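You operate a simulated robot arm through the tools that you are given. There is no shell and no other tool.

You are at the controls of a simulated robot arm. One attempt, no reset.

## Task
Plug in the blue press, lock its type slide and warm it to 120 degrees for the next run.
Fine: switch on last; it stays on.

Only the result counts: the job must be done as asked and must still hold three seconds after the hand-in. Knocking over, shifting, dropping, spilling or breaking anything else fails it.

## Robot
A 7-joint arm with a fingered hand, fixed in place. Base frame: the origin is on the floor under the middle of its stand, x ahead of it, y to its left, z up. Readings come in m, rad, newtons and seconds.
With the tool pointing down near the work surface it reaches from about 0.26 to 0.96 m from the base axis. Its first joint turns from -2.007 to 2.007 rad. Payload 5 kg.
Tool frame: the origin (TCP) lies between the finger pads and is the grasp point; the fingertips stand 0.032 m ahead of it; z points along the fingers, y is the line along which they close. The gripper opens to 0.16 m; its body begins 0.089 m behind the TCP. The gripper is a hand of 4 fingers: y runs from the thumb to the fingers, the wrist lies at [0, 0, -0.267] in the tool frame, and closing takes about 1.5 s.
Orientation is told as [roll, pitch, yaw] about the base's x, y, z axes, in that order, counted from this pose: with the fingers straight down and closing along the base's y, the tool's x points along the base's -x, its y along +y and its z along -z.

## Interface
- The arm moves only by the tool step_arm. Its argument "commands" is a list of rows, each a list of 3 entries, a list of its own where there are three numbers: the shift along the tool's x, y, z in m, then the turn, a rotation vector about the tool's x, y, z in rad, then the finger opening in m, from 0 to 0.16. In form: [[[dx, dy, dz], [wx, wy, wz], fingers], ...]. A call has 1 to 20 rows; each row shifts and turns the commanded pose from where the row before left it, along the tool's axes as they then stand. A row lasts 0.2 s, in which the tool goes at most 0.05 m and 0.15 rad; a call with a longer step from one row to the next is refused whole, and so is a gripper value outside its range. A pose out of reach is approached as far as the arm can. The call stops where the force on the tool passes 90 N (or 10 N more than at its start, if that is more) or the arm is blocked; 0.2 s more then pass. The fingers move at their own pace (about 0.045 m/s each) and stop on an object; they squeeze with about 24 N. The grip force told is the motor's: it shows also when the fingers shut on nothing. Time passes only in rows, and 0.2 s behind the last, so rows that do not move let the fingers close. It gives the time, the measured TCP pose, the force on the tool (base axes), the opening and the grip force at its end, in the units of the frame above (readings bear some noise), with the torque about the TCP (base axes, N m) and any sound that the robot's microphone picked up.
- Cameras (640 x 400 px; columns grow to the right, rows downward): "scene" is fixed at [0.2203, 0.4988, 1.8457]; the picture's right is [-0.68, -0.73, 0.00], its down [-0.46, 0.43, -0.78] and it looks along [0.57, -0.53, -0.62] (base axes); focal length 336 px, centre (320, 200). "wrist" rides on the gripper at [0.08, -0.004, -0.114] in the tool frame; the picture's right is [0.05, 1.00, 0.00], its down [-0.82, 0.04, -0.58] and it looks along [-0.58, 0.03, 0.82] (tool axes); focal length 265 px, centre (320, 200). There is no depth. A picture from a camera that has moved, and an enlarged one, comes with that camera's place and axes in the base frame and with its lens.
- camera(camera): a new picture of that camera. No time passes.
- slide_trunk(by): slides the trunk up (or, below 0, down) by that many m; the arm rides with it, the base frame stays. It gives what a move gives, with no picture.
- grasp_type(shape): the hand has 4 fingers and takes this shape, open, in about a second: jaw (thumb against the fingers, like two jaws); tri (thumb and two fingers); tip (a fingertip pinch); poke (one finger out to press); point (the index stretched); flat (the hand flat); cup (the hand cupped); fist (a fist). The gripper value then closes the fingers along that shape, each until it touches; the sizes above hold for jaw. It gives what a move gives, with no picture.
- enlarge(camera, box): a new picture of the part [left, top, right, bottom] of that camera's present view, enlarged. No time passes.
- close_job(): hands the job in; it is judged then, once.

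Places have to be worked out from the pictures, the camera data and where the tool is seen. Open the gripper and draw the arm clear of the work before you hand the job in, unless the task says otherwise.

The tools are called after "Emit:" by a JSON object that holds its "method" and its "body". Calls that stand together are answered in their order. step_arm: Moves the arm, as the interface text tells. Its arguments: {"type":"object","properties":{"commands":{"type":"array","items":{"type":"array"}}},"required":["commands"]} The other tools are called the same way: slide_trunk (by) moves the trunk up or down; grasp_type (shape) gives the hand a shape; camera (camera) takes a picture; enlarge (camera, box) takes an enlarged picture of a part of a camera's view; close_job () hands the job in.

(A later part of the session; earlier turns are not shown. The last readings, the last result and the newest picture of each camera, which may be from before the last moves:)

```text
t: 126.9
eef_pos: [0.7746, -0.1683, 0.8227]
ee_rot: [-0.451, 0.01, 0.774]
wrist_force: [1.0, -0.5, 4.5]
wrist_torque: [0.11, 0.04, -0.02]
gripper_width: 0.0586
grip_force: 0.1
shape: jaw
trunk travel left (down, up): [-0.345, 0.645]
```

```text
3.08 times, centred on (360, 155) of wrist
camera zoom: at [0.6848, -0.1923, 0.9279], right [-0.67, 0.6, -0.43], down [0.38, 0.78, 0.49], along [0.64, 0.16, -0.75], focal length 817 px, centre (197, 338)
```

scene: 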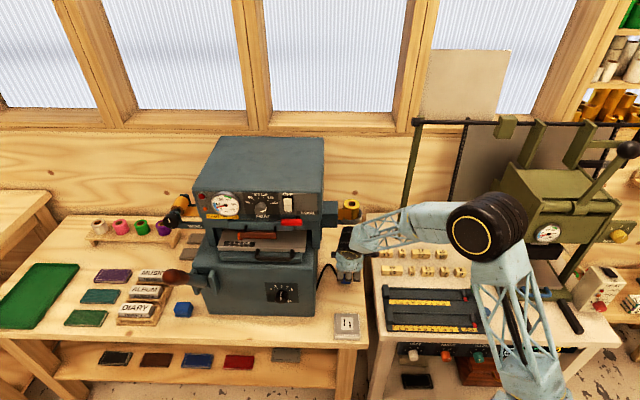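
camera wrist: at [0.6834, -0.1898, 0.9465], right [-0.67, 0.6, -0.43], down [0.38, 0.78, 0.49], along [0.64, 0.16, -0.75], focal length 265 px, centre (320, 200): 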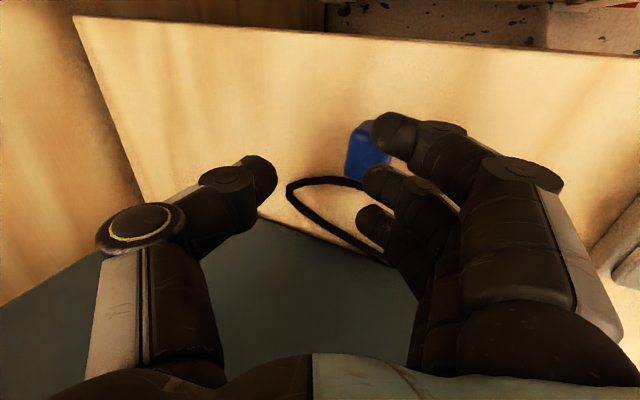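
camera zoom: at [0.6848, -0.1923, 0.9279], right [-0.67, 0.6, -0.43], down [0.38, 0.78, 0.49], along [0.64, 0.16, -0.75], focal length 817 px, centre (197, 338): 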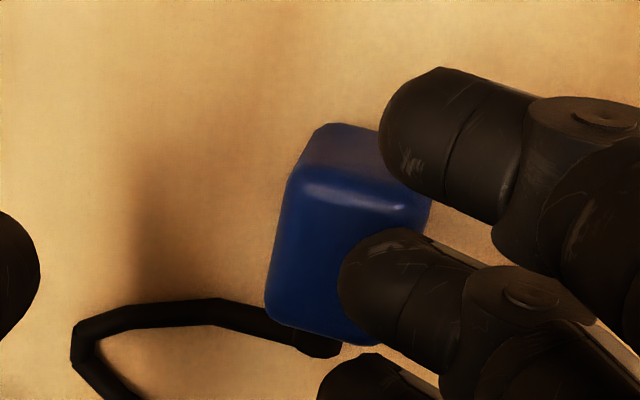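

Some of the drag is taking hold. I'll keep dragging with a bit more downward press.

Emit:
{"method": "step_arm", "body": {"commands": [[[0, 0.0045, 0.0001], [0, 0, 0], 0.06], [[0, 0.0045, 0.0001], [0, 0, 0], 0.06], [[0, 0.004, -0.0008], [0, 0, 0], 0.06]]}}

Emit:
{"method": "enlarge", "body": {"camera": "wrist", "box": [260, 90, 420, 220]}}

```text
t: 127.7
eef_pos: [0.7657, -0.1597, 0.8177]
ee_rot: [-0.451, 0.008, 0.775]
wrist_force: [-0.9, 2.2, 19.0]
wrist_torque: [0.42, 0.17, -0.01]
gripper_width: 0.0571
grip_force: 0.1
shape: jaw
trunk travel left (down, up): [-0.345, 0.645]
```

```text
3.08 times, centred on (340, 155) of wrist
camera zoom: at [0.6762, -0.1832, 0.9229], right [-0.67, 0.6, -0.44], down [0.38, 0.78, 0.49], along [0.64, 0.16, -0.75], focal length 817 px, centre (258, 338)
```

zoom: 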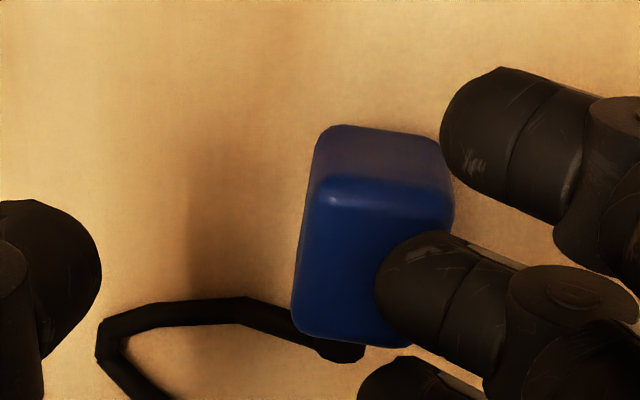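

The visible top face now looks about 33 mm wide, so it may have tipped over. I'll raise the hand and look properly.

Emit:
{"method": "step_arm", "body": {"commands": [[[0, -0.0087, -0.018], [0, 0, 0], 0.06], [[0, -0.013, -0.027], [0, 0, 0], 0.06], [[0, 0.02, -0.02], [0, 0, 0], 0.06]]}}

Emit:
{"method": "enlarge", "body": {"camera": "wrist", "box": [260, 70, 420, 200]}}

Emit:
{"method": "camera", "body": {"camera": "wrist"}}

```text
t: 128.5
eef_pos: [0.7488, -0.14, 0.8747]
ee_rot: [-0.449, 0.011, 0.775]
wrist_force: [-0.8, -0.4, -0.3]
wrist_torque: [0.03, -0.02, 0.03]
gripper_width: 0.0594
grip_force: 0.0
shape: jaw
trunk travel left (down, up): [-0.345, 0.645]
```

```text
3.08 times, centred on (340, 135) of wrist
camera zoom: at [0.6582, -0.1633, 0.9815], right [-0.67, 0.6, -0.43], down [0.38, 0.78, 0.49], along [0.64, 0.16, -0.75], focal length 817 px, centre (258, 400)
```

zoom: 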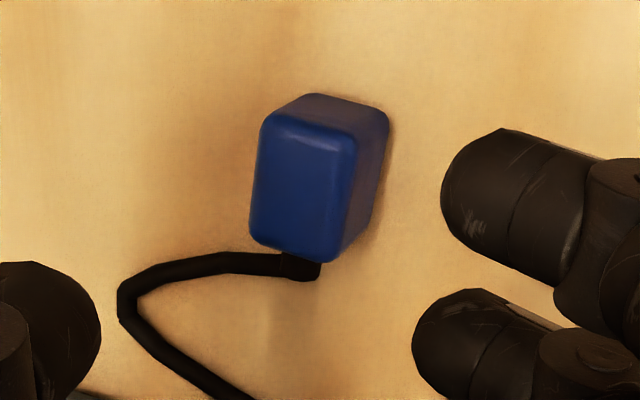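

```text
taken
camera wrist: at [0.6582, -0.1633, 0.9815], right [-0.67, 0.6, -0.43], down [0.38, 0.78, 0.49], along [0.64, 0.16, -0.75], focal length 265 px, centre (320, 200)
```

wrist: 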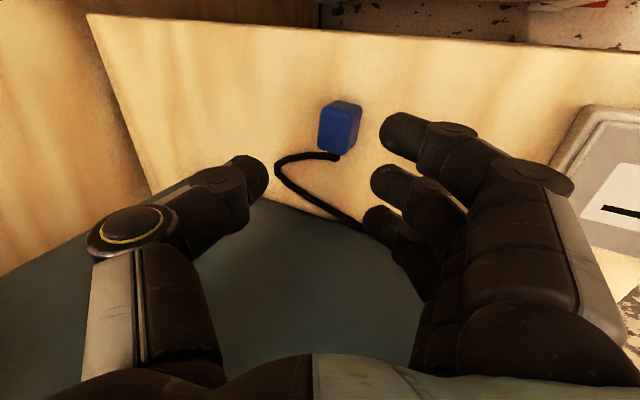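

Still ambiguous. I'll move the hand off to the side to let the scene camera see it.

Emit:
{"method": "step_arm", "body": {"commands": [[[0, 0.03, -0.03], [0, 0, 0], 0.06], [[0.03, 0.03, -0.02], [0, 0, 0], 0.06], [[0.045, 0.01, 0], [0, 0, 0], 0.06], [[0.045, 0.01, 0], [0, 0, 0], 0.06]]}}

Emit:
{"method": "enlarge", "body": {"camera": "scene", "box": [325, 250, 365, 290]}}

Emit:
{"method": "enlarge", "body": {"camera": "scene", "box": [300, 230, 380, 330]}}

```text
t: 129.5
eef_pos: [0.5981, -0.1554, 0.8833]
ee_rot: [-0.452, 0.009, 0.774]
wrist_force: [0.1, 0.1, -0.4]
wrist_torque: [-0.03, 0.01, -0.01]
gripper_width: 0.0595
grip_force: 0.0
shape: jaw
trunk travel left (down, up): [-0.345, 0.645]
```

```text
10.00 times, centred on (345, 270) of scene
camera zoom: at [0.2203, 0.4988, 1.8457], right [-0.68, -0.73, 0.0], down [-0.46, 0.43, -0.78], along [0.57, -0.53, -0.62], focal length 3355 px, centre (70, -500)
```

zoom: 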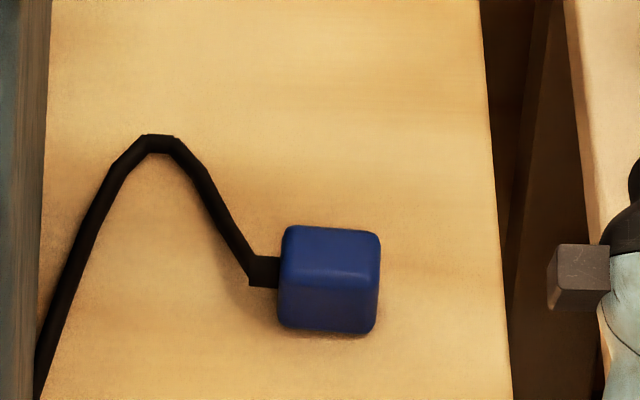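

```text
4.00 times, centred on (340, 280) of scene
camera zoom: at [0.2203, 0.4988, 1.8457], right [-0.68, -0.73, 0.0], down [-0.46, 0.43, -0.78], along [0.57, -0.53, -0.62], focal length 1342 px, centre (240, -120)
```

zoom: 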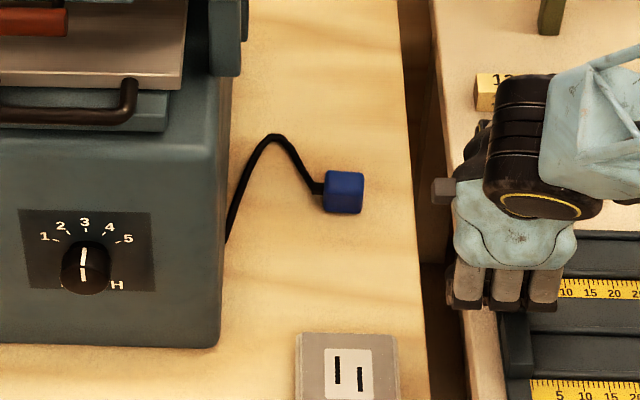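

Reviewing the readings: during the 19 N press the contact was at a ≈ 0.632 while the plug's foot is at 0.652, so it had actually tipped about 35° and fell back when I lifted too early. The method works; I'll repeat it and drag further. First back to the starting position over its front top edge.

Emit:
{"method": "step_arm", "body": {"commands": [[[-0.0231, -0.0267, 0.0129], [0, 0, 0], 0.06], [[-0.0231, -0.0267, 0.0129], [0, 0, 0], 0.06], [[-0.0231, -0.0267, 0.0129], [0, 0, 0], 0.06], [[-0.0231, -0.0267, 0.0129], [0, 0, 0], 0.06], [[-0.0231, -0.0267, 0.0129], [0, 0, 0], 0.06], [[0, 0.0124, 0.0256], [0, 0, 0], 0.06], [[0, 0.0115, 0.0238], [0, 0, 0], 0.06]]}}

Emit:
{"method": "enlarge", "body": {"camera": "wrist", "box": [280, 90, 440, 220]}}

```text
t: 131.1
eef_pos: [0.7846, -0.1828, 0.8298]
ee_rot: [-0.452, 0.008, 0.775]
wrist_force: [0.5, -0.4, -0.8]
wrist_torque: [-0.01, -0.05, -0.01]
gripper_width: 0.0596
grip_force: 0.0
shape: jaw
trunk travel left (down, up): [-0.345, 0.645]
```

```text
3.08 times, centred on (360, 155) of wrist
camera zoom: at [0.6943, -0.2058, 0.9361], right [-0.67, 0.6, -0.43], down [0.38, 0.78, 0.49], along [0.64, 0.16, -0.75], focal length 817 px, centre (197, 338)
```

zoom: 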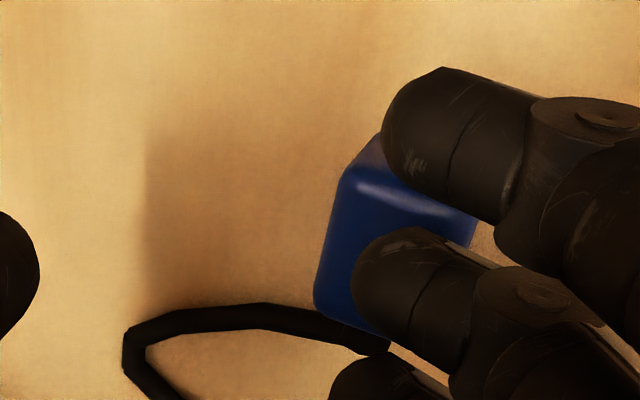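

The finger is slightly too far back on the plug's top this time; I'll shift 5 mm forward, then lower to contact with a 2 mm press.

Emit:
{"method": "step_arm", "body": {"commands": [[[-0.003, 0.0045, -0.0022], [0, 0, 0], 0.06], [[0, 0.0022, 0.0045], [0, 0, 0], 0.06], [[0, 0.0017, 0.0036], [0, 0, 0], 0.06]]}}

Emit:
{"method": "step_arm", "body": {"commands": [[[0, 0.0036, -0.0012], [0, 0, 0], 0.06], [[0, 0.0036, -0.0012], [0, 0, 0], 0.06], [[0, 0.0045, 0.0001], [0, 0, 0], 0.06]]}}

Emit:
{"method": "step_arm", "body": {"commands": [[[0, 0.0045, 0.0001], [0, 0, 0], 0.06], [[0, 0.004, -0.0008], [0, 0, 0], 0.06], [[0, 0.004, -0.0008], [0, 0, 0], 0.06]]}}

Emit:
{"method": "enlarge", "body": {"camera": "wrist", "box": [260, 90, 420, 220]}}

```text
t: 131.9
eef_pos: [0.7828, -0.176, 0.8212]
ee_rot: [-0.452, 0.007, 0.773]
wrist_force: [-0.8, 1.8, 11.0]
wrist_torque: [0.39, 0.04, 0.05]
gripper_width: 0.0589
grip_force: 0.0
shape: jaw
trunk travel left (down, up): [-0.345, 0.645]
```

```text
t: 132.7
eef_pos: [0.7741, -0.1697, 0.8183]
ee_rot: [-0.453, 0.009, 0.774]
wrist_force: [1.6, -0.2, 13.2]
wrist_torque: [0.2, -0.02, -0.05]
gripper_width: 0.0572
grip_force: 0.0
shape: jaw
trunk travel left (down, up): [-0.345, 0.645]
```

```text
t: 133.5
eef_pos: [0.7652, -0.1589, 0.8162]
ee_rot: [-0.452, 0.008, 0.775]
wrist_force: [-4.9, 6.5, 24.4]
wrist_torque: [0.6, 0.28, 0.03]
gripper_width: 0.0572
grip_force: 0.0
shape: jaw
trunk travel left (down, up): [-0.345, 0.645]
```

```text
3.08 times, centred on (340, 155) of wrist
camera zoom: at [0.6745, -0.1821, 0.9206], right [-0.67, 0.6, -0.44], down [0.38, 0.78, 0.49], along [0.64, 0.16, -0.75], focal length 817 px, centre (258, 338)
```

zoom: 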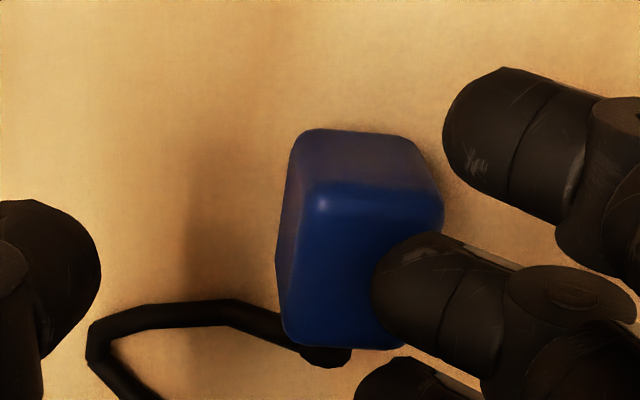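

The plug is visibly leaning forward now (its back face shows, and the contact force has turned). I'll keep dragging.

Emit:
{"method": "step_arm", "body": {"commands": [[[0, 0.004, -0.0008], [0, 0, 0], 0.06], [[0, 0.004, -0.0008], [0, 0, 0], 0.06]]}}

Emit:
{"method": "enlarge", "body": {"camera": "wrist", "box": [260, 90, 420, 220]}}

```text
t: 134.1
eef_pos: [0.7602, -0.1549, 0.8101]
ee_rot: [-0.449, 0.012, 0.773]
wrist_force: [0.4, -0.1, -0.2]
wrist_torque: [0.02, -0.01, 0.01]
gripper_width: 0.0598
grip_force: 0.0
shape: jaw
trunk travel left (down, up): [-0.345, 0.645]
```

```text
3.08 times, centred on (340, 155) of wrist
camera zoom: at [0.6699, -0.1784, 0.9157], right [-0.67, 0.6, -0.43], down [0.39, 0.78, 0.49], along [0.63, 0.16, -0.76], focal length 817 px, centre (258, 338)
```

zoom: 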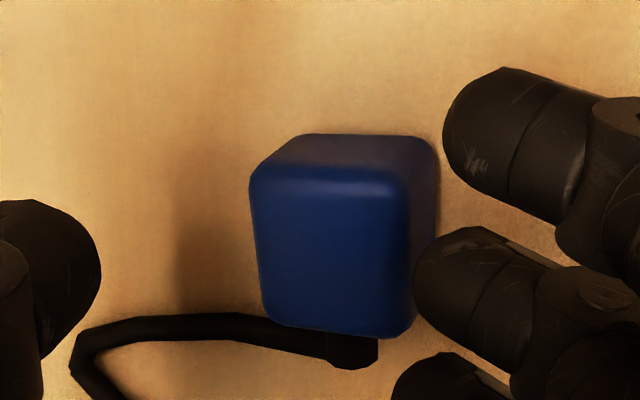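

The force dropped away and the top face is now about 34 mm wide: it looks tipped over onto its flat side. I'll lift away and verify with the scene camera.

Emit:
{"method": "step_arm", "body": {"commands": [[[0, -0.0087, -0.018], [0, 0, 0], 0.06], [[0, -0.013, -0.027], [0, 0, 0], 0.06], [[0, 0.03, -0.03], [0, 0, 0], 0.06], [[0.03, 0.03, -0.02], [0, 0, 0], 0.06], [[0.045, 0.01, 0], [0, 0, 0], 0.06], [[0.045, 0.01, 0], [0, 0, 0], 0.06]]}}

Emit:
{"method": "enlarge", "body": {"camera": "scene", "box": [325, 250, 365, 290]}}

Emit:
{"method": "camera", "body": {"camera": "wrist"}}

```text
t: 135.6
eef_pos: [0.632, -0.1491, 0.8844]
ee_rot: [-0.465, -0.03, 0.801]
wrist_force: [30.1, 31.0, 5.2]
wrist_torque: [1.4, -1.1, -1.09]
gripper_width: 0.0589
grip_force: 0.0
shape: jaw
trunk travel left (down, up): [-0.345, 0.645]
stopped in row 6: the force on the tool passed its limit at 102 N (the readings are from after the stop); the commanded pose is now the measured one
```

```text
10.00 times, centred on (345, 270) of scene
camera zoom: at [0.2203, 0.4988, 1.8457], right [-0.68, -0.73, 0.0], down [-0.46, 0.43, -0.78], along [0.57, -0.53, -0.62], focal length 3355 px, centre (70, -500)
```

zoom: 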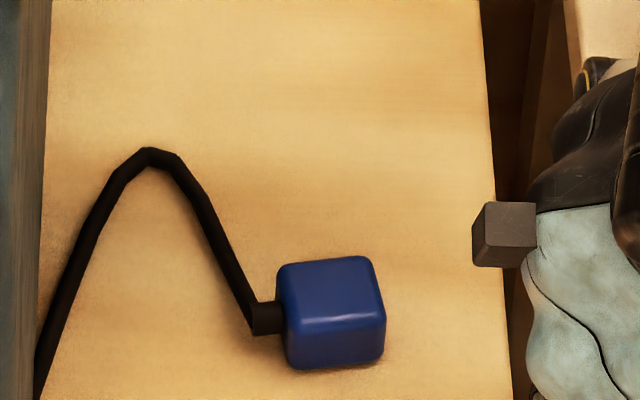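

```text
taken
camera wrist: at [0.5383, -0.1763, 0.9849], right [-0.67, 0.59, -0.45], down [0.34, 0.78, 0.52], along [0.66, 0.19, -0.73], focal length 265 px, centre (320, 200)
```

wrist: 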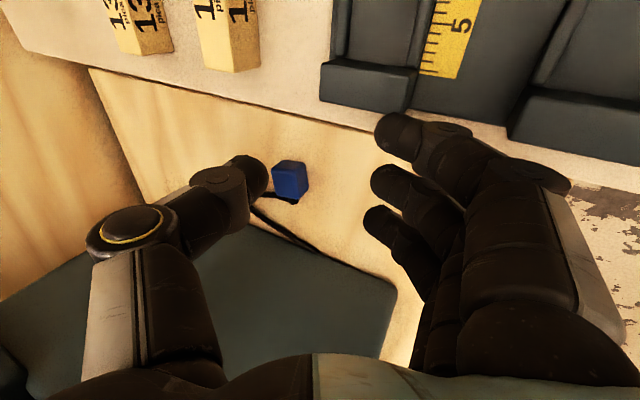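

The plug now looks flat (top face larger, front face lower). But the last sideways move was stopped by a contact (force toward the press side). I'll check the scene for anything touched.

Emit:
{"method": "camera", "body": {"camera": "scene"}}

Emit:
{"method": "enlarge", "body": {"camera": "scene", "box": [330, 180, 530, 340]}}

```text
taken
```

scene: 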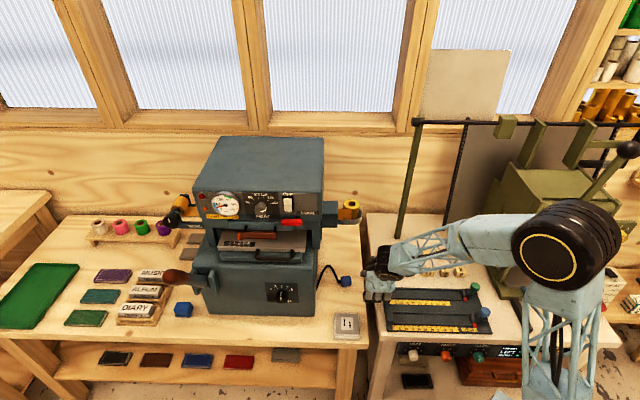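

```text
2.50 times, centred on (430, 260) of scene
camera zoom: at [0.2203, 0.4988, 1.8457], right [-0.68, -0.73, 0.0], down [-0.46, 0.43, -0.78], along [0.57, -0.53, -0.62], focal length 839 px, centre (45, 50)
```

zoom: 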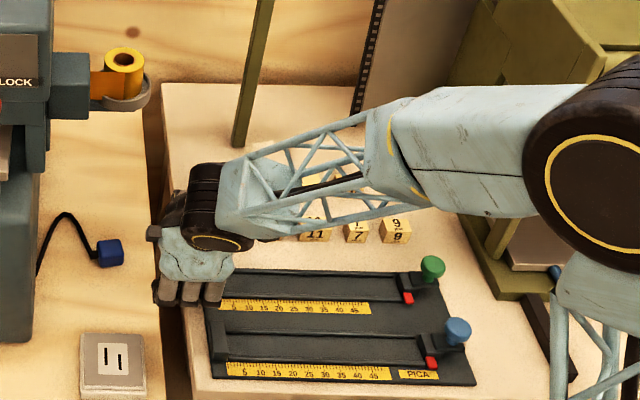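

Nothing seems disturbed; the hand bracket most likely met the robot's own folded forearm. I'll back off toward the press side and level the orientation again, close the fingers, and get ready to slide the now-flat plug forward, away from the reel, so it can be grasped vertically.

Emit:
{"method": "step_arm", "body": {"commands": [[[-0.03, 0, 0], [0, 0, 0], 0.06], [[-0.01, 0, 0], [-0.015, 0.038, 0.01], 0.03], [[0, 0, 0], [0, 0, 0], 0.0], [[0, 0, 0], [0, 0, 0], 0.0], [[0, 0, 0], [0, 0, 0], 0.0], [[0, 0, 0], [0, 0, 0], 0.0]]}}

Emit:
{"method": "camera", "body": {"camera": "wrist"}}

Emit:
{"method": "enlarge", "body": {"camera": "scene", "box": [325, 250, 365, 290]}}

```text
t: 137.0
eef_pos: [0.6544, -0.1252, 0.884]
ee_rot: [-0.444, 0.01, 0.77]
wrist_force: [0.7, -0.6, -0.1]
wrist_torque: [0.0, 0.0, 0.04]
gripper_width: 0.0
grip_force: 23.8
shape: jaw
trunk travel left (down, up): [-0.345, 0.645]
```

```text
taken
camera wrist: at [0.5653, -0.1478, 0.9894], right [-0.67, 0.61, -0.43], down [0.39, 0.78, 0.49], along [0.63, 0.16, -0.76], focal length 265 px, centre (320, 200)
```

wrist: 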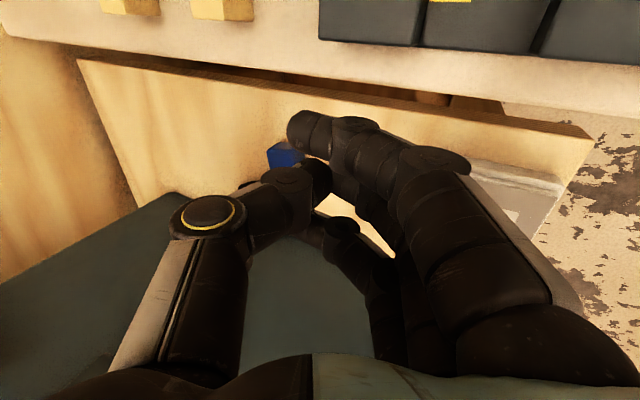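

```text
10.00 times, centred on (345, 270) of scene
camera zoom: at [0.2203, 0.4988, 1.8457], right [-0.68, -0.73, 0.0], down [-0.46, 0.43, -0.78], along [0.57, -0.53, -0.62], focal length 3355 px, centre (70, -500)
```

zoom: 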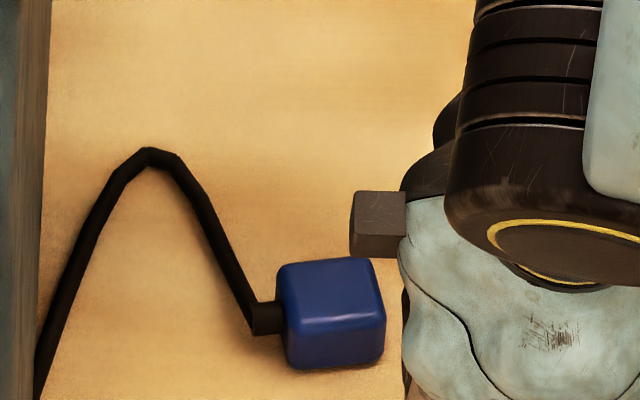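

I can't yet be sure it is flat. I'll take a lower-angle look from the front right by moving the camera down and forward.

Emit:
{"method": "step_arm", "body": {"commands": [[[0, 0.031, 0.0183], [0, 0, 0], 0.0], [[0, 0.031, 0.0183], [0, 0, 0], 0.0]]}}

Emit:
{"method": "camera", "body": {"camera": "wrist"}}

Emit:
{"method": "enlarge", "body": {"camera": "wrist", "box": [190, 110, 310, 200]}}

```text
t: 137.6
eef_pos: [0.6289, -0.0971, 0.8226]
ee_rot: [-0.444, 0.012, 0.767]
wrist_force: [0.2, 0.0, 0.0]
wrist_torque: [0.03, -0.01, 0.01]
gripper_width: 0.0002
grip_force: 23.7
shape: jaw
trunk travel left (down, up): [-0.345, 0.645]
```

```text
taken
camera wrist: at [0.5389, -0.1199, 0.9281], right [-0.67, 0.61, -0.43], down [0.39, 0.78, 0.49], along [0.63, 0.16, -0.76], focal length 265 px, centre (320, 200)
```

wrist: 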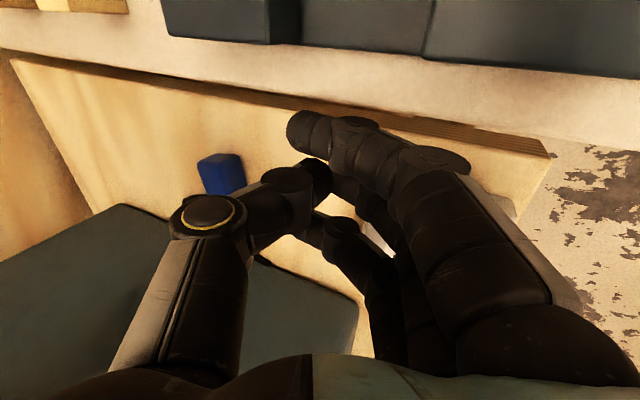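

```text
4.44 times, centred on (250, 155) of wrist
camera zoom: at [0.5389, -0.1199, 0.9281], right [-0.67, 0.61, -0.43], down [0.39, 0.78, 0.49], along [0.63, 0.16, -0.76], focal length 1180 px, centre (631, 400)
```

zoom: 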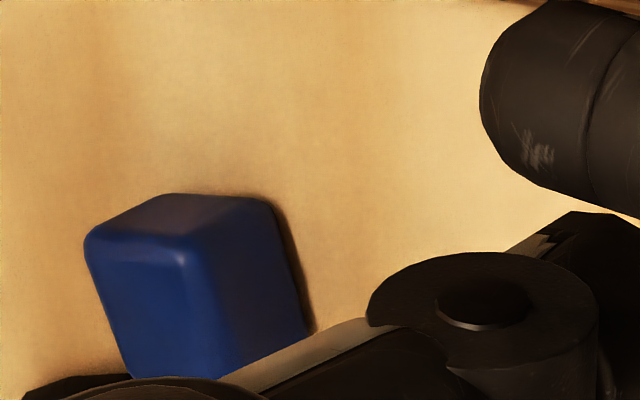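

The low view shows its end face: about 29 mm wide by 25 mm high with the wide side down, so it has rotated onto its flat side. Now I'll pass over it with closed fingers and come down behind it, to push it forward.

Emit:
{"method": "step_arm", "body": {"commands": [[[-0.0386, -0.0043, -0.009], [0, 0, 0], 0.0], [[0, -0.0395, 0.0189], [0, 0, 0], 0.0], [[0, -0.0395, 0.0189], [0, 0, 0], 0.0], [[0, -0.0395, 0.0189], [0, 0, 0], 0.0], [[0, -0.0395, 0.0189], [0, 0, 0], 0.0]]}}

Emit:
{"method": "camera", "body": {"camera": "wrist"}}

Emit:
{"method": "enlarge", "body": {"camera": "scene", "box": [310, 190, 390, 310]}}

```text
t: 138.8
eef_pos: [0.7761, -0.1941, 0.8329]
ee_rot: [-0.446, 0.011, 0.771]
wrist_force: [-0.3, -0.4, 0.5]
wrist_torque: [0.02, -0.04, -0.01]
gripper_width: 0.0
grip_force: 24.1
shape: jaw
trunk travel left (down, up): [-0.345, 0.645]
```

```text
taken
camera wrist: at [0.6861, -0.218, 0.939], right [-0.67, 0.61, -0.43], down [0.39, 0.78, 0.49], along [0.63, 0.16, -0.76], focal length 265 px, centre (320, 200)
```

wrist: 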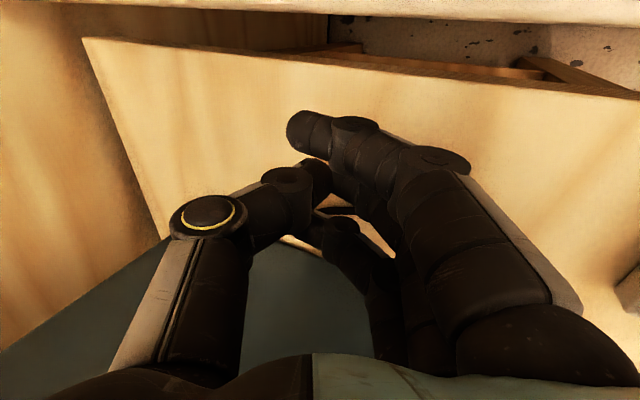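

```text
3.33 times, centred on (350, 250) of scene
camera zoom: at [0.2203, 0.4988, 1.8457], right [-0.68, -0.73, 0.0], down [-0.46, 0.43, -0.78], along [0.57, -0.53, -0.62], focal length 1118 px, centre (220, 33)
```

zoom: 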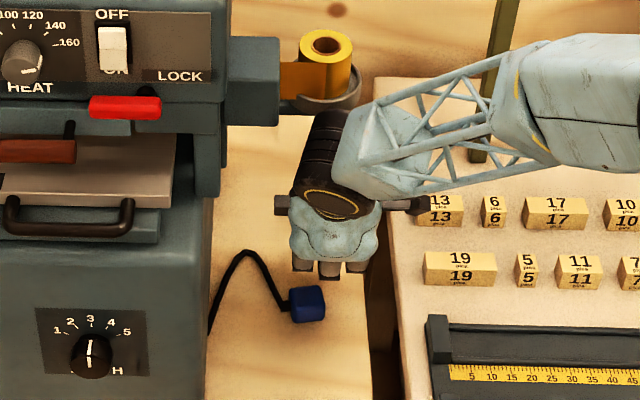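

The hand is just behind the plug, fingers slightly to its right. I'll shift 7 mm toward the press and lower behind the plug.

Emit:
{"method": "step_arm", "body": {"commands": [[[-0.007, 0, 0], [0, 0, 0], 0.0], [[0, 0.0107, 0.0225], [0, 0, 0], 0.0], [[0, 0.0094, 0.0198], [0, 0, 0], 0.0]]}}

Emit:
{"method": "step_arm", "body": {"commands": [[[0, 0.0013, 0.0027], [0, 0, 0], 0.0], [[0, 0.0013, 0.0027], [0, 0, 0], 0.0]]}}

Emit:
{"method": "enlarge", "body": {"camera": "scene", "box": [310, 220, 380, 310]}}

```text
t: 139.6
eef_pos: [0.7801, -0.1909, 0.7955]
ee_rot: [-0.458, 0.003, 0.77]
wrist_force: [7.4, -4.4, 60.5]
wrist_torque: [0.5, 0.58, -0.04]
gripper_width: 0.0
grip_force: 23.8
shape: jaw
trunk travel left (down, up): [-0.345, 0.645]
```

```text
t: 140.2
eef_pos: [0.7845, -0.1941, 0.795]
ee_rot: [-0.466, -0.002, 0.767]
wrist_force: [0.1, -5.5, 54.5]
wrist_torque: [0.6, 0.75, 0.09]
gripper_width: 0.0002
grip_force: 24.3
shape: jaw
trunk travel left (down, up): [-0.345, 0.645]
stopped in row 2: the force on the tool passed its limit at 92 N (the readings are from after the stop); the commanded pose is now the measured one
```

```text
4.44 times, centred on (345, 265) of scene
camera zoom: at [0.2203, 0.4988, 1.8457], right [-0.68, -0.73, 0.0], down [-0.46, 0.43, -0.78], along [0.57, -0.53, -0.62], focal length 1491 px, centre (209, -89)
```

zoom: 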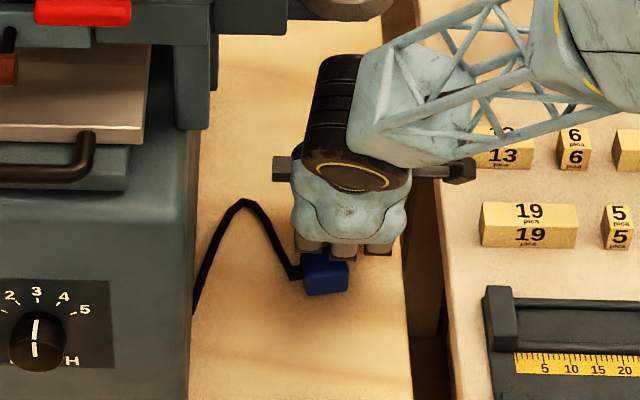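

The fingertips came down on the plug's rear top edge instead of behind it. I'll raise at once and move further back.

Emit:
{"method": "step_arm", "body": {"commands": [[[0, -0.0128, -0.0268], [0, 0, 0], 0.0], [[0, 0, 0], [0.016, 0.012, 0.003], 0.0], [[0, -0.018, 0.0087], [0, 0, 0], 0.0]]}}

Emit:
{"method": "camera", "body": {"camera": "wrist"}}

Emit:
{"method": "enlarge", "body": {"camera": "scene", "box": [310, 220, 380, 310]}}

```text
t: 141.0
eef_pos: [0.7984, -0.2043, 0.8163]
ee_rot: [-0.47, 0.013, 0.761]
wrist_force: [0.3, -0.4, -0.5]
wrist_torque: [-0.02, 0.01, 0.0]
gripper_width: 0.0
grip_force: 24.3
shape: jaw
trunk travel left (down, up): [-0.345, 0.645]
```

```text
taken
camera wrist: at [0.7068, -0.226, 0.9208], right [-0.66, 0.6, -0.45], down [0.39, 0.78, 0.48], along [0.65, 0.14, -0.75], focal length 265 px, centre (320, 200)
```

wrist: 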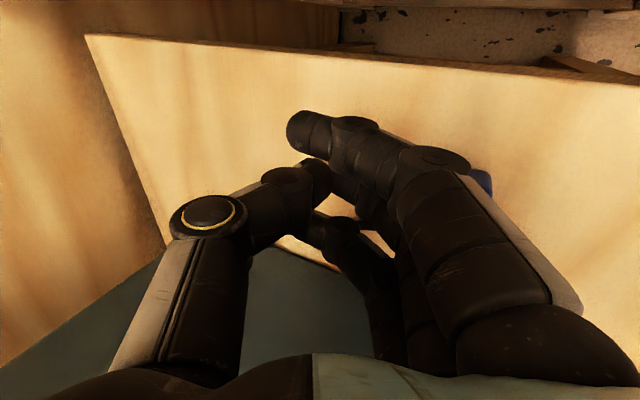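

```text
4.44 times, centred on (345, 265) of scene
camera zoom: at [0.2203, 0.4988, 1.8457], right [-0.68, -0.73, 0.0], down [-0.46, 0.43, -0.78], along [0.57, -0.53, -0.62], focal length 1491 px, centre (209, -89)
```

zoom: 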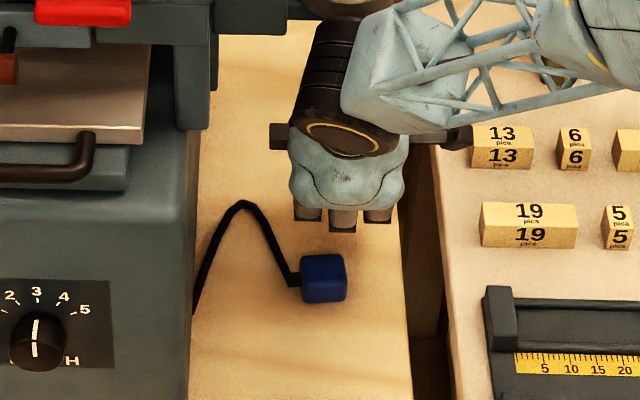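

The plug is clear in front of the fingers now (its back at a ≈ 0.665, fingers near 0.70). I'll lower to bench height behind it.

Emit:
{"method": "step_arm", "body": {"commands": [[[0, 0.0082, 0.016], [0, 0, 0], 0.0], [[0, 0.0068, 0.0134], [0, 0, 0], 0.0]]}}

Emit:
{"method": "step_arm", "body": {"commands": [[[0, 0.0014, 0.0027], [0, 0, 0], 0.0], [[0, 0.0009, 0.0018], [0, 0, 0], 0.0]]}}

```text
t: 141.6
eef_pos: [0.7974, -0.2073, 0.7843]
ee_rot: [-0.472, 0.014, 0.76]
wrist_force: [0.9, -0.8, 0.1]
wrist_torque: [0.03, 0.0, 0.01]
gripper_width: 0.0
grip_force: 24.2
shape: jaw
trunk travel left (down, up): [-0.345, 0.645]
```

```text
t: 142.2
eef_pos: [0.7968, -0.2074, 0.7792]
ee_rot: [-0.471, 0.015, 0.76]
wrist_force: [1.5, -0.9, 2.0]
wrist_torque: [0.06, 0.04, -0.01]
gripper_width: 0.0
grip_force: 23.9
shape: jaw
trunk travel left (down, up): [-0.345, 0.645]
```

Just about touching the bench. I'll raise 2 mm and push forward 8 cm in steps.

Emit:
{"method": "step_arm", "body": {"commands": [[[0, -0.0009, -0.0018], [0, 0, 0], 0.0], [[0, 0.0178, -0.0091], [0, 0, 0], 0.0], [[0, 0.0178, -0.0091], [0, 0, 0], 0.0], [[0, 0.0178, -0.0091], [0, 0, 0], 0.0], [[0, 0.0178, -0.0091], [0, 0, 0], 0.0]]}}

Emit:
{"method": "enlarge", "body": {"camera": "scene", "box": [310, 230, 380, 330]}}

Emit:
{"method": "camera", "body": {"camera": "wrist"}}

```text
t: 143.4
eef_pos: [0.7405, -0.1462, 0.7802]
ee_rot: [-0.471, 0.016, 0.761]
wrist_force: [1.2, -0.8, -0.2]
wrist_torque: [-0.01, -0.01, 0.02]
gripper_width: 0.0
grip_force: 23.8
shape: jaw
trunk travel left (down, up): [-0.345, 0.645]
```

```text
4.00 times, centred on (345, 280) of scene
camera zoom: at [0.2203, 0.4988, 1.8457], right [-0.68, -0.73, 0.0], down [-0.46, 0.43, -0.78], along [0.57, -0.53, -0.62], focal length 1342 px, centre (220, -120)
```

zoom: 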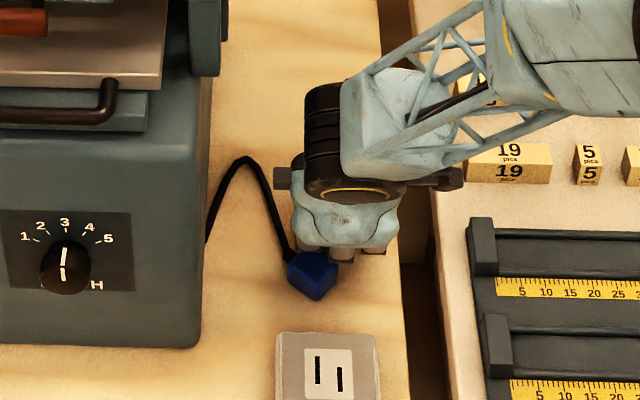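

```text
taken
camera wrist: at [0.6486, -0.1675, 0.8859], right [-0.66, 0.6, -0.45], down [0.39, 0.78, 0.48], along [0.65, 0.14, -0.75], focal length 265 px, centre (320, 200)
```

wrist: 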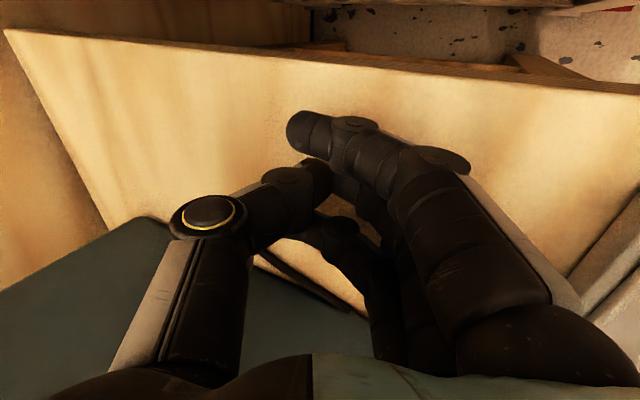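

The plug slid forward to about (a 0.566, l 0.447) and turned, with its cord now pointing diagonally back, and it is clear of the reel. I'll raise, return to a vertical tool at yaw ≈ 0.1 and look from above.

Emit:
{"method": "step_arm", "body": {"commands": [[[0, -0.0151, -0.0297], [0, 0, 0], 0.0], [[0, -0.0151, -0.0297], [0, 0, 0], 0.0], [[0, -0.0151, -0.0297], [0, 0, 0], 0.05], [[0, 0.03, -0.015], [0, 0, 0], 0.05], [[0, 0.03, -0.015], [0, 0, 0], 0.05], [[0, 0, 0], [-0.118, 0, 0], 0.05], [[0, 0, 0], [-0.118, 0, 0], 0.05], [[0, 0, 0], [-0.118, 0, 0], 0.05], [[0, 0, 0], [-0.117, 0, 0], 0.05], [[0, 0, 0], [0, 0, 0.132], 0.05], [[0, 0, 0], [0, 0, 0.132], 0.05], [[0, 0, 0], [0, 0, 0.132], 0.05], [[0, 0, 0], [0, 0, 0.132], 0.05], [[0, 0, 0], [0, 0, 0.132], 0.05]]}}

Emit:
{"method": "camera", "body": {"camera": "wrist"}}

Emit:
{"method": "enlarge", "body": {"camera": "scene", "box": [310, 250, 370, 330]}}

```text
t: 146.4
eef_pos: [0.6971, -0.0983, 0.8808]
ee_rot: [-0.009, 0.011, 0.101]
wrist_force: [1.0, -0.7, -0.2]
wrist_torque: [0.0, -0.02, 0.01]
gripper_width: 0.0498
grip_force: 0.0
shape: jaw
trunk travel left (down, up): [-0.345, 0.645]
```

```text
taken
camera wrist: at [0.6168, -0.1098, 0.9958], right [-0.15, 0.99, -0.01], down [0.81, 0.13, 0.57], along [0.56, 0.08, -0.82], focal length 265 px, centre (320, 200)
```

wrist: 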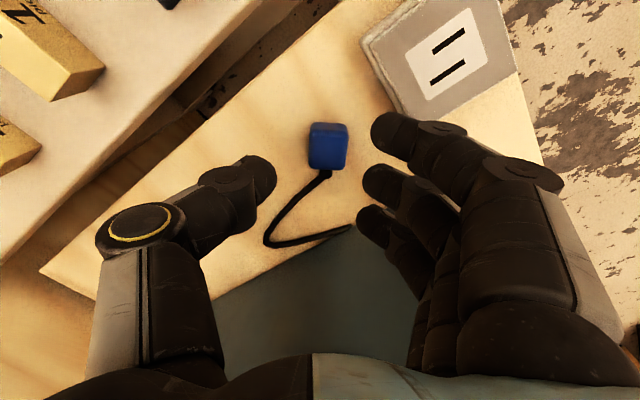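

```text
5.00 times, centred on (340, 290) of scene
camera zoom: at [0.2203, 0.4988, 1.8457], right [-0.68, -0.73, 0.0], down [-0.46, 0.43, -0.78], along [0.57, -0.53, -0.62], focal length 1678 px, centre (220, -250)
```

zoom: 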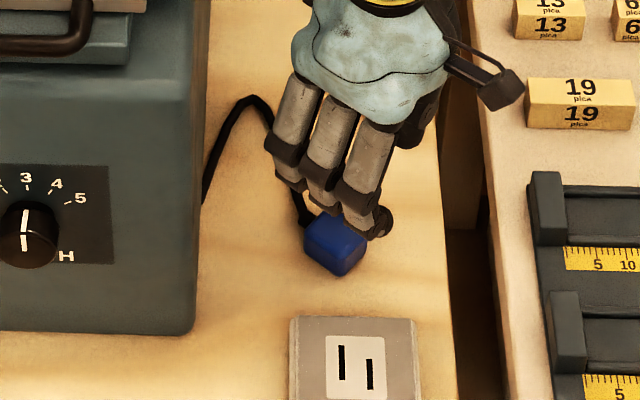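

The plug is almost aligned with the hand at this yaw. I'll enlarge to check its pose.

Emit:
{"method": "enlarge", "body": {"camera": "wrist", "box": [280, 100, 380, 200]}}

```text
4.00 times, centred on (330, 150) of wrist
camera zoom: at [0.6168, -0.1098, 0.9958], right [-0.15, 0.99, -0.01], down [0.81, 0.13, 0.57], along [0.56, 0.08, -0.82], focal length 1062 px, centre (280, 400)
```

zoom: 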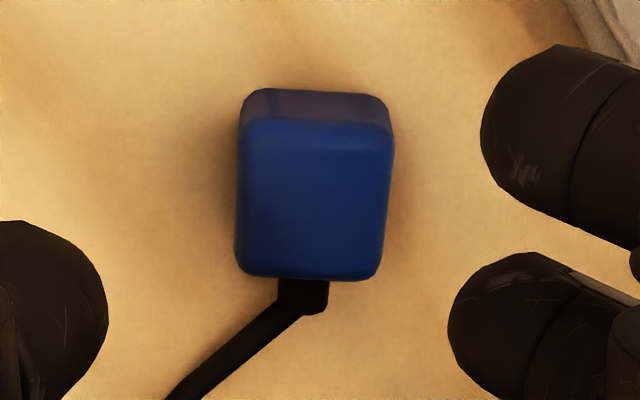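

It now looks exactly as it did originally: flat, wide side down, cord at its rear. I'll centre over it and lower to z ≈ 0.7785 (tips about 5 mm above the bench).

Emit:
{"method": "step_arm", "body": {"commands": [[[-0.0196, 0.0095, 0], [-0.009, -0.011, 0], 0.05], [[0, 0, 0.03], [0, 0, 0], 0.05], [[0, 0, 0.03], [0, 0, 0], 0.05], [[0, 0, 0], [0, 0, 0], 0.05]]}}

Emit:
{"method": "enlarge", "body": {"camera": "wrist", "box": [240, 90, 400, 230]}}

```text
t: 147.4
eef_pos: [0.7161, -0.0843, 0.8203]
ee_rot: [0.0, 0.002, 0.1]
wrist_force: [0.6, -0.1, -0.4]
wrist_torque: [0.0, 0.0, -0.01]
gripper_width: 0.0499
grip_force: 0.1
shape: jaw
trunk travel left (down, up): [-0.345, 0.645]
```

```text
2.86 times, centred on (320, 160) of wrist
camera zoom: at [0.6347, -0.0984, 0.9345], right [-0.15, 0.99, 0.0], down [0.81, 0.12, 0.58], along [0.57, 0.09, -0.82], focal length 758 px, centre (320, 314)
```

zoom: 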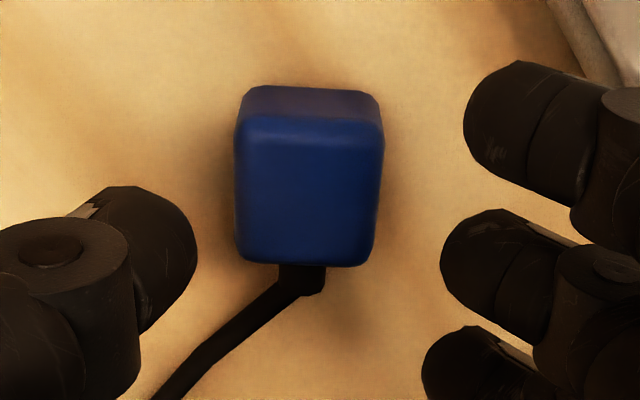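

Well centred. I'll shift 3 mm and lower the remaining 4.2 cm.

Emit:
{"method": "step_arm", "body": {"commands": [[[0.001, -0.003, 0.02], [0, 0, 0], 0.05], [[0, 0, 0.016], [0, 0, 0], 0.05], [[0, 0, 0.005], [0, 0, 0], 0.05], [[0, 0, 0], [0, 0, 0], 0.05]]}}

Emit:
{"method": "enlarge", "body": {"camera": "wrist", "box": [240, 100, 400, 240]}}

Emit:
{"method": "enlarge", "body": {"camera": "scene", "box": [310, 250, 370, 330]}}

```text
t: 148.4
eef_pos: [0.7126, -0.0899, 0.7777]
ee_rot: [0.0, 0.001, 0.101]
wrist_force: [1.6, -1.4, 1.3]
wrist_torque: [0.04, 0.03, -0.04]
gripper_width: 0.0497
grip_force: 0.0
shape: jaw
trunk travel left (down, up): [-0.345, 0.645]
```

```text
2.86 times, centred on (320, 170) of wrist
camera zoom: at [0.6319, -0.1028, 0.8927], right [-0.15, 0.99, 0.0], down [0.81, 0.12, 0.58], along [0.57, 0.09, -0.82], focal length 758 px, centre (320, 286)
```

zoom: 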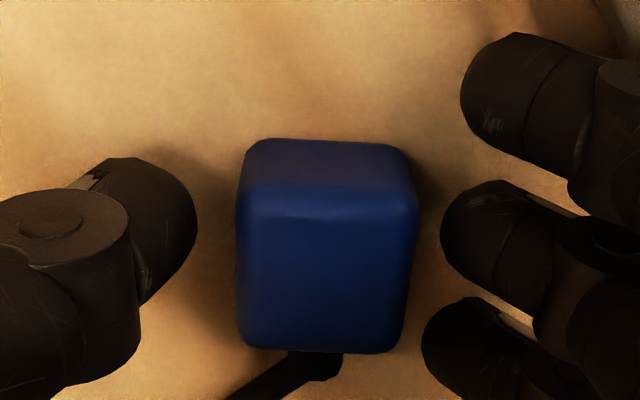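

```text
5.00 times, centred on (340, 290) of scene
camera zoom: at [0.2203, 0.4988, 1.8457], right [-0.68, -0.73, 0.0], down [-0.46, 0.43, -0.78], along [0.57, -0.53, -0.62], focal length 1678 px, centre (220, -250)
```

zoom: 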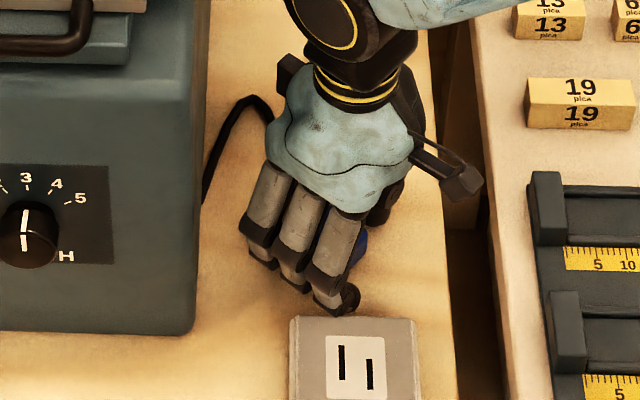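

The plug is centred between thumb and fingers at the right depth. I'll close gently.

Emit:
{"method": "step_arm", "body": {"commands": [[[0, 0, 0], [0, 0, 0], 0.04], [[0, 0, 0], [0, 0, 0], 0.034], [[0, 0, 0], [0, 0, 0], 0.03], [[0, 0, 0], [0, 0, 0], 0.026], [[0, 0, 0], [0, 0, 0], 0.026]]}}

Emit:
{"method": "enlarge", "body": {"camera": "wrist", "box": [240, 100, 400, 240]}}

```text
t: 149.6
eef_pos: [0.7137, -0.0898, 0.7773]
ee_rot: [-0.001, 0.0, 0.102]
wrist_force: [-0.1, 0.3, 0.0]
wrist_torque: [-0.01, 0.02, -0.01]
gripper_width: 0.0226
grip_force: 14.5
shape: jaw
trunk travel left (down, up): [-0.345, 0.645]
```

```text
2.86 times, centred on (320, 170) of wrist
camera zoom: at [0.6318, -0.1027, 0.8926], right [-0.15, 0.99, 0.0], down [0.81, 0.12, 0.58], along [0.57, 0.09, -0.82], focal length 758 px, centre (320, 286)
```

zoom: 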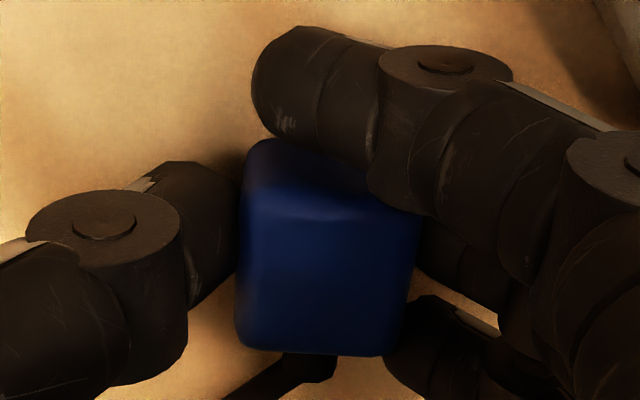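

Contact made with 14 N and the plug hasn't moved or tilted. I'll let the grip settle and lift it 6 cm.

Emit:
{"method": "step_arm", "body": {"commands": [[[0, 0, 0], [0, 0, 0], 0.02], [[0, 0, 0], [0, 0, 0], 0.02], [[0, 0, -0.02], [0, 0, 0], 0.02], [[0, 0, -0.02], [0, 0, 0], 0.02], [[0, 0, -0.02], [0, 0, 0], 0.02]]}}

Emit:
{"method": "camera", "body": {"camera": "wrist"}}

Emit:
{"method": "enlarge", "body": {"camera": "wrist", "box": [240, 100, 400, 240]}}

Emit:
{"method": "enlarge", "body": {"camera": "scene", "box": [310, 230, 380, 320]}}

```text
t: 150.8
eef_pos: [0.716, -0.0894, 0.8388]
ee_rot: [0.0, -0.001, 0.101]
wrist_force: [1.0, 0.2, -1.3]
wrist_torque: [0.02, 0.01, -0.01]
gripper_width: 0.0216
grip_force: 23.9
shape: jaw
trunk travel left (down, up): [-0.345, 0.645]
```

```text
taken
camera wrist: at [0.634, -0.1022, 0.9535], right [-0.15, 0.99, 0.0], down [0.81, 0.12, 0.58], along [0.57, 0.09, -0.82], focal length 265 px, centre (320, 200)
```

wrist: 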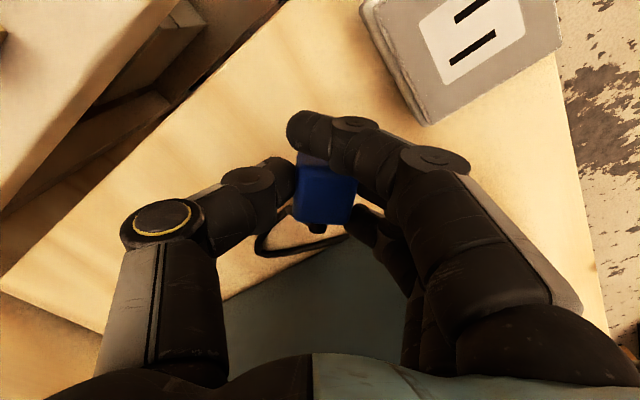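

```text
2.86 times, centred on (320, 170) of wrist
camera zoom: at [0.634, -0.1022, 0.9535], right [-0.15, 0.99, 0.0], down [0.81, 0.12, 0.58], along [0.57, 0.09, -0.82], focal length 758 px, centre (320, 286)
```

zoom: 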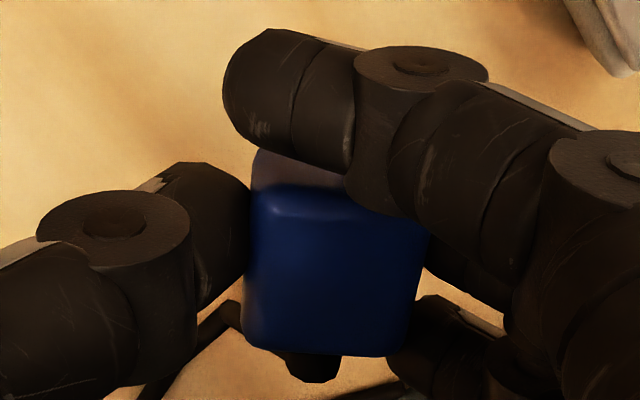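

```text
4.44 times, centred on (345, 275) of scene
camera zoom: at [0.2203, 0.4988, 1.8457], right [-0.68, -0.73, 0.0], down [-0.46, 0.43, -0.78], along [0.57, -0.53, -0.62], focal length 1491 px, centre (209, -133)
```

zoom: 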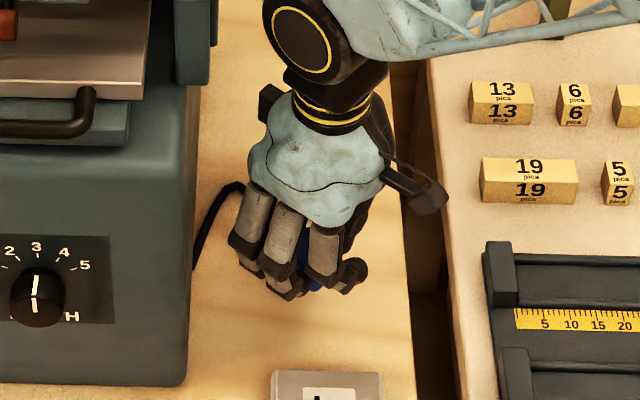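

The plug is held flat in the grip. I'll turn the hand to the bench-aligned yaw (-0.785), so the cord points straight back, and carry it over the socket.

Emit:
{"method": "step_arm", "body": {"commands": [[[0, 0, 0], [0, 0, 0.1477], 0.02], [[0, 0, 0], [0, 0, 0.1477], 0.02], [[0, 0, 0], [0, 0, 0.1477], 0.02], [[0, 0, 0], [0, 0, 0.1477], 0.02], [[0, 0, 0], [0, 0, 0.1477], 0.02], [[0, 0, 0], [0, 0, 0.1477], 0.02], [[0.035, -0.004, 0], [0, 0, 0], 0.02], [[0.035, -0.004, 0], [0, 0, 0], 0.02], [[0.03, -0.004, 0], [0, 0, 0], 0.02]]}}

Emit:
{"method": "camera", "body": {"camera": "wrist"}}

Emit:
{"method": "enlarge", "body": {"camera": "wrist", "box": [230, 60, 410, 240]}}

Emit:
{"method": "enlarge", "body": {"camera": "scene", "box": [310, 250, 380, 350]}}

```text
t: 152.8
eef_pos: [0.6352, -0.026, 0.8413]
ee_rot: [0.003, 0.0, -0.785]
wrist_force: [0.2, 0.3, -0.7]
wrist_torque: [-0.02, 0.05, 0.01]
gripper_width: 0.0212
grip_force: 23.6
shape: jaw
trunk travel left (down, up): [-0.345, 0.645]
```

```text
taken
camera wrist: at [0.573, 0.0268, 0.9547], right [0.67, 0.74, 0.0], down [0.61, -0.55, 0.58], along [0.43, -0.39, -0.82], focal length 265 px, centre (320, 200)
```

wrist: 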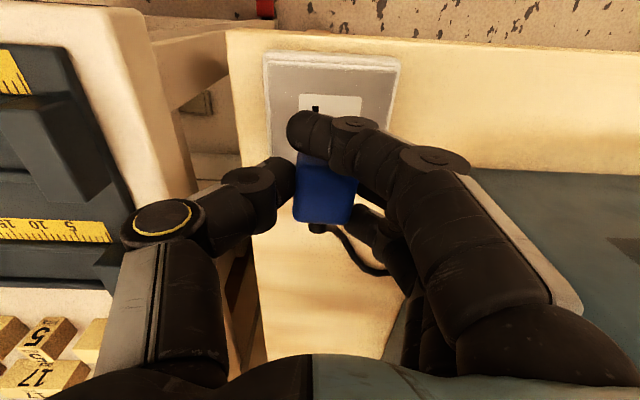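

```text
2.22 times, centred on (320, 150) of wrist
camera zoom: at [0.573, 0.0268, 0.9547], right [0.67, 0.74, 0.0], down [0.61, -0.55, 0.58], along [0.43, -0.39, -0.82], focal length 590 px, centre (320, 311)
```

zoom: 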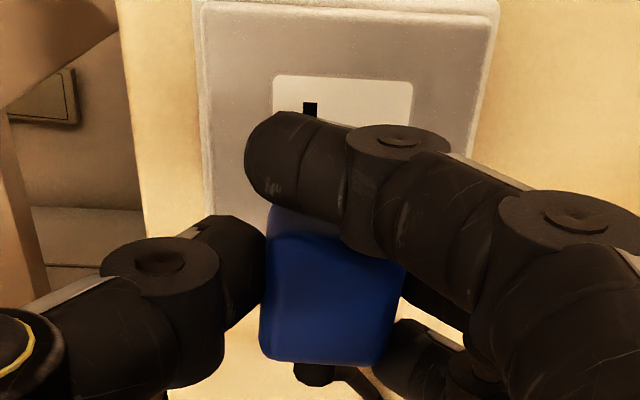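

```text
4.00 times, centred on (345, 300) of scene
camera zoom: at [0.2203, 0.4988, 1.8457], right [-0.68, -0.73, 0.0], down [-0.46, 0.43, -0.78], along [0.57, -0.53, -0.62], focal length 1342 px, centre (220, -200)
```

zoom: 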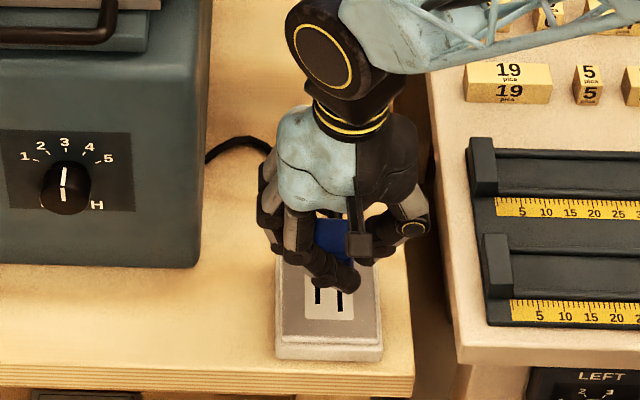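

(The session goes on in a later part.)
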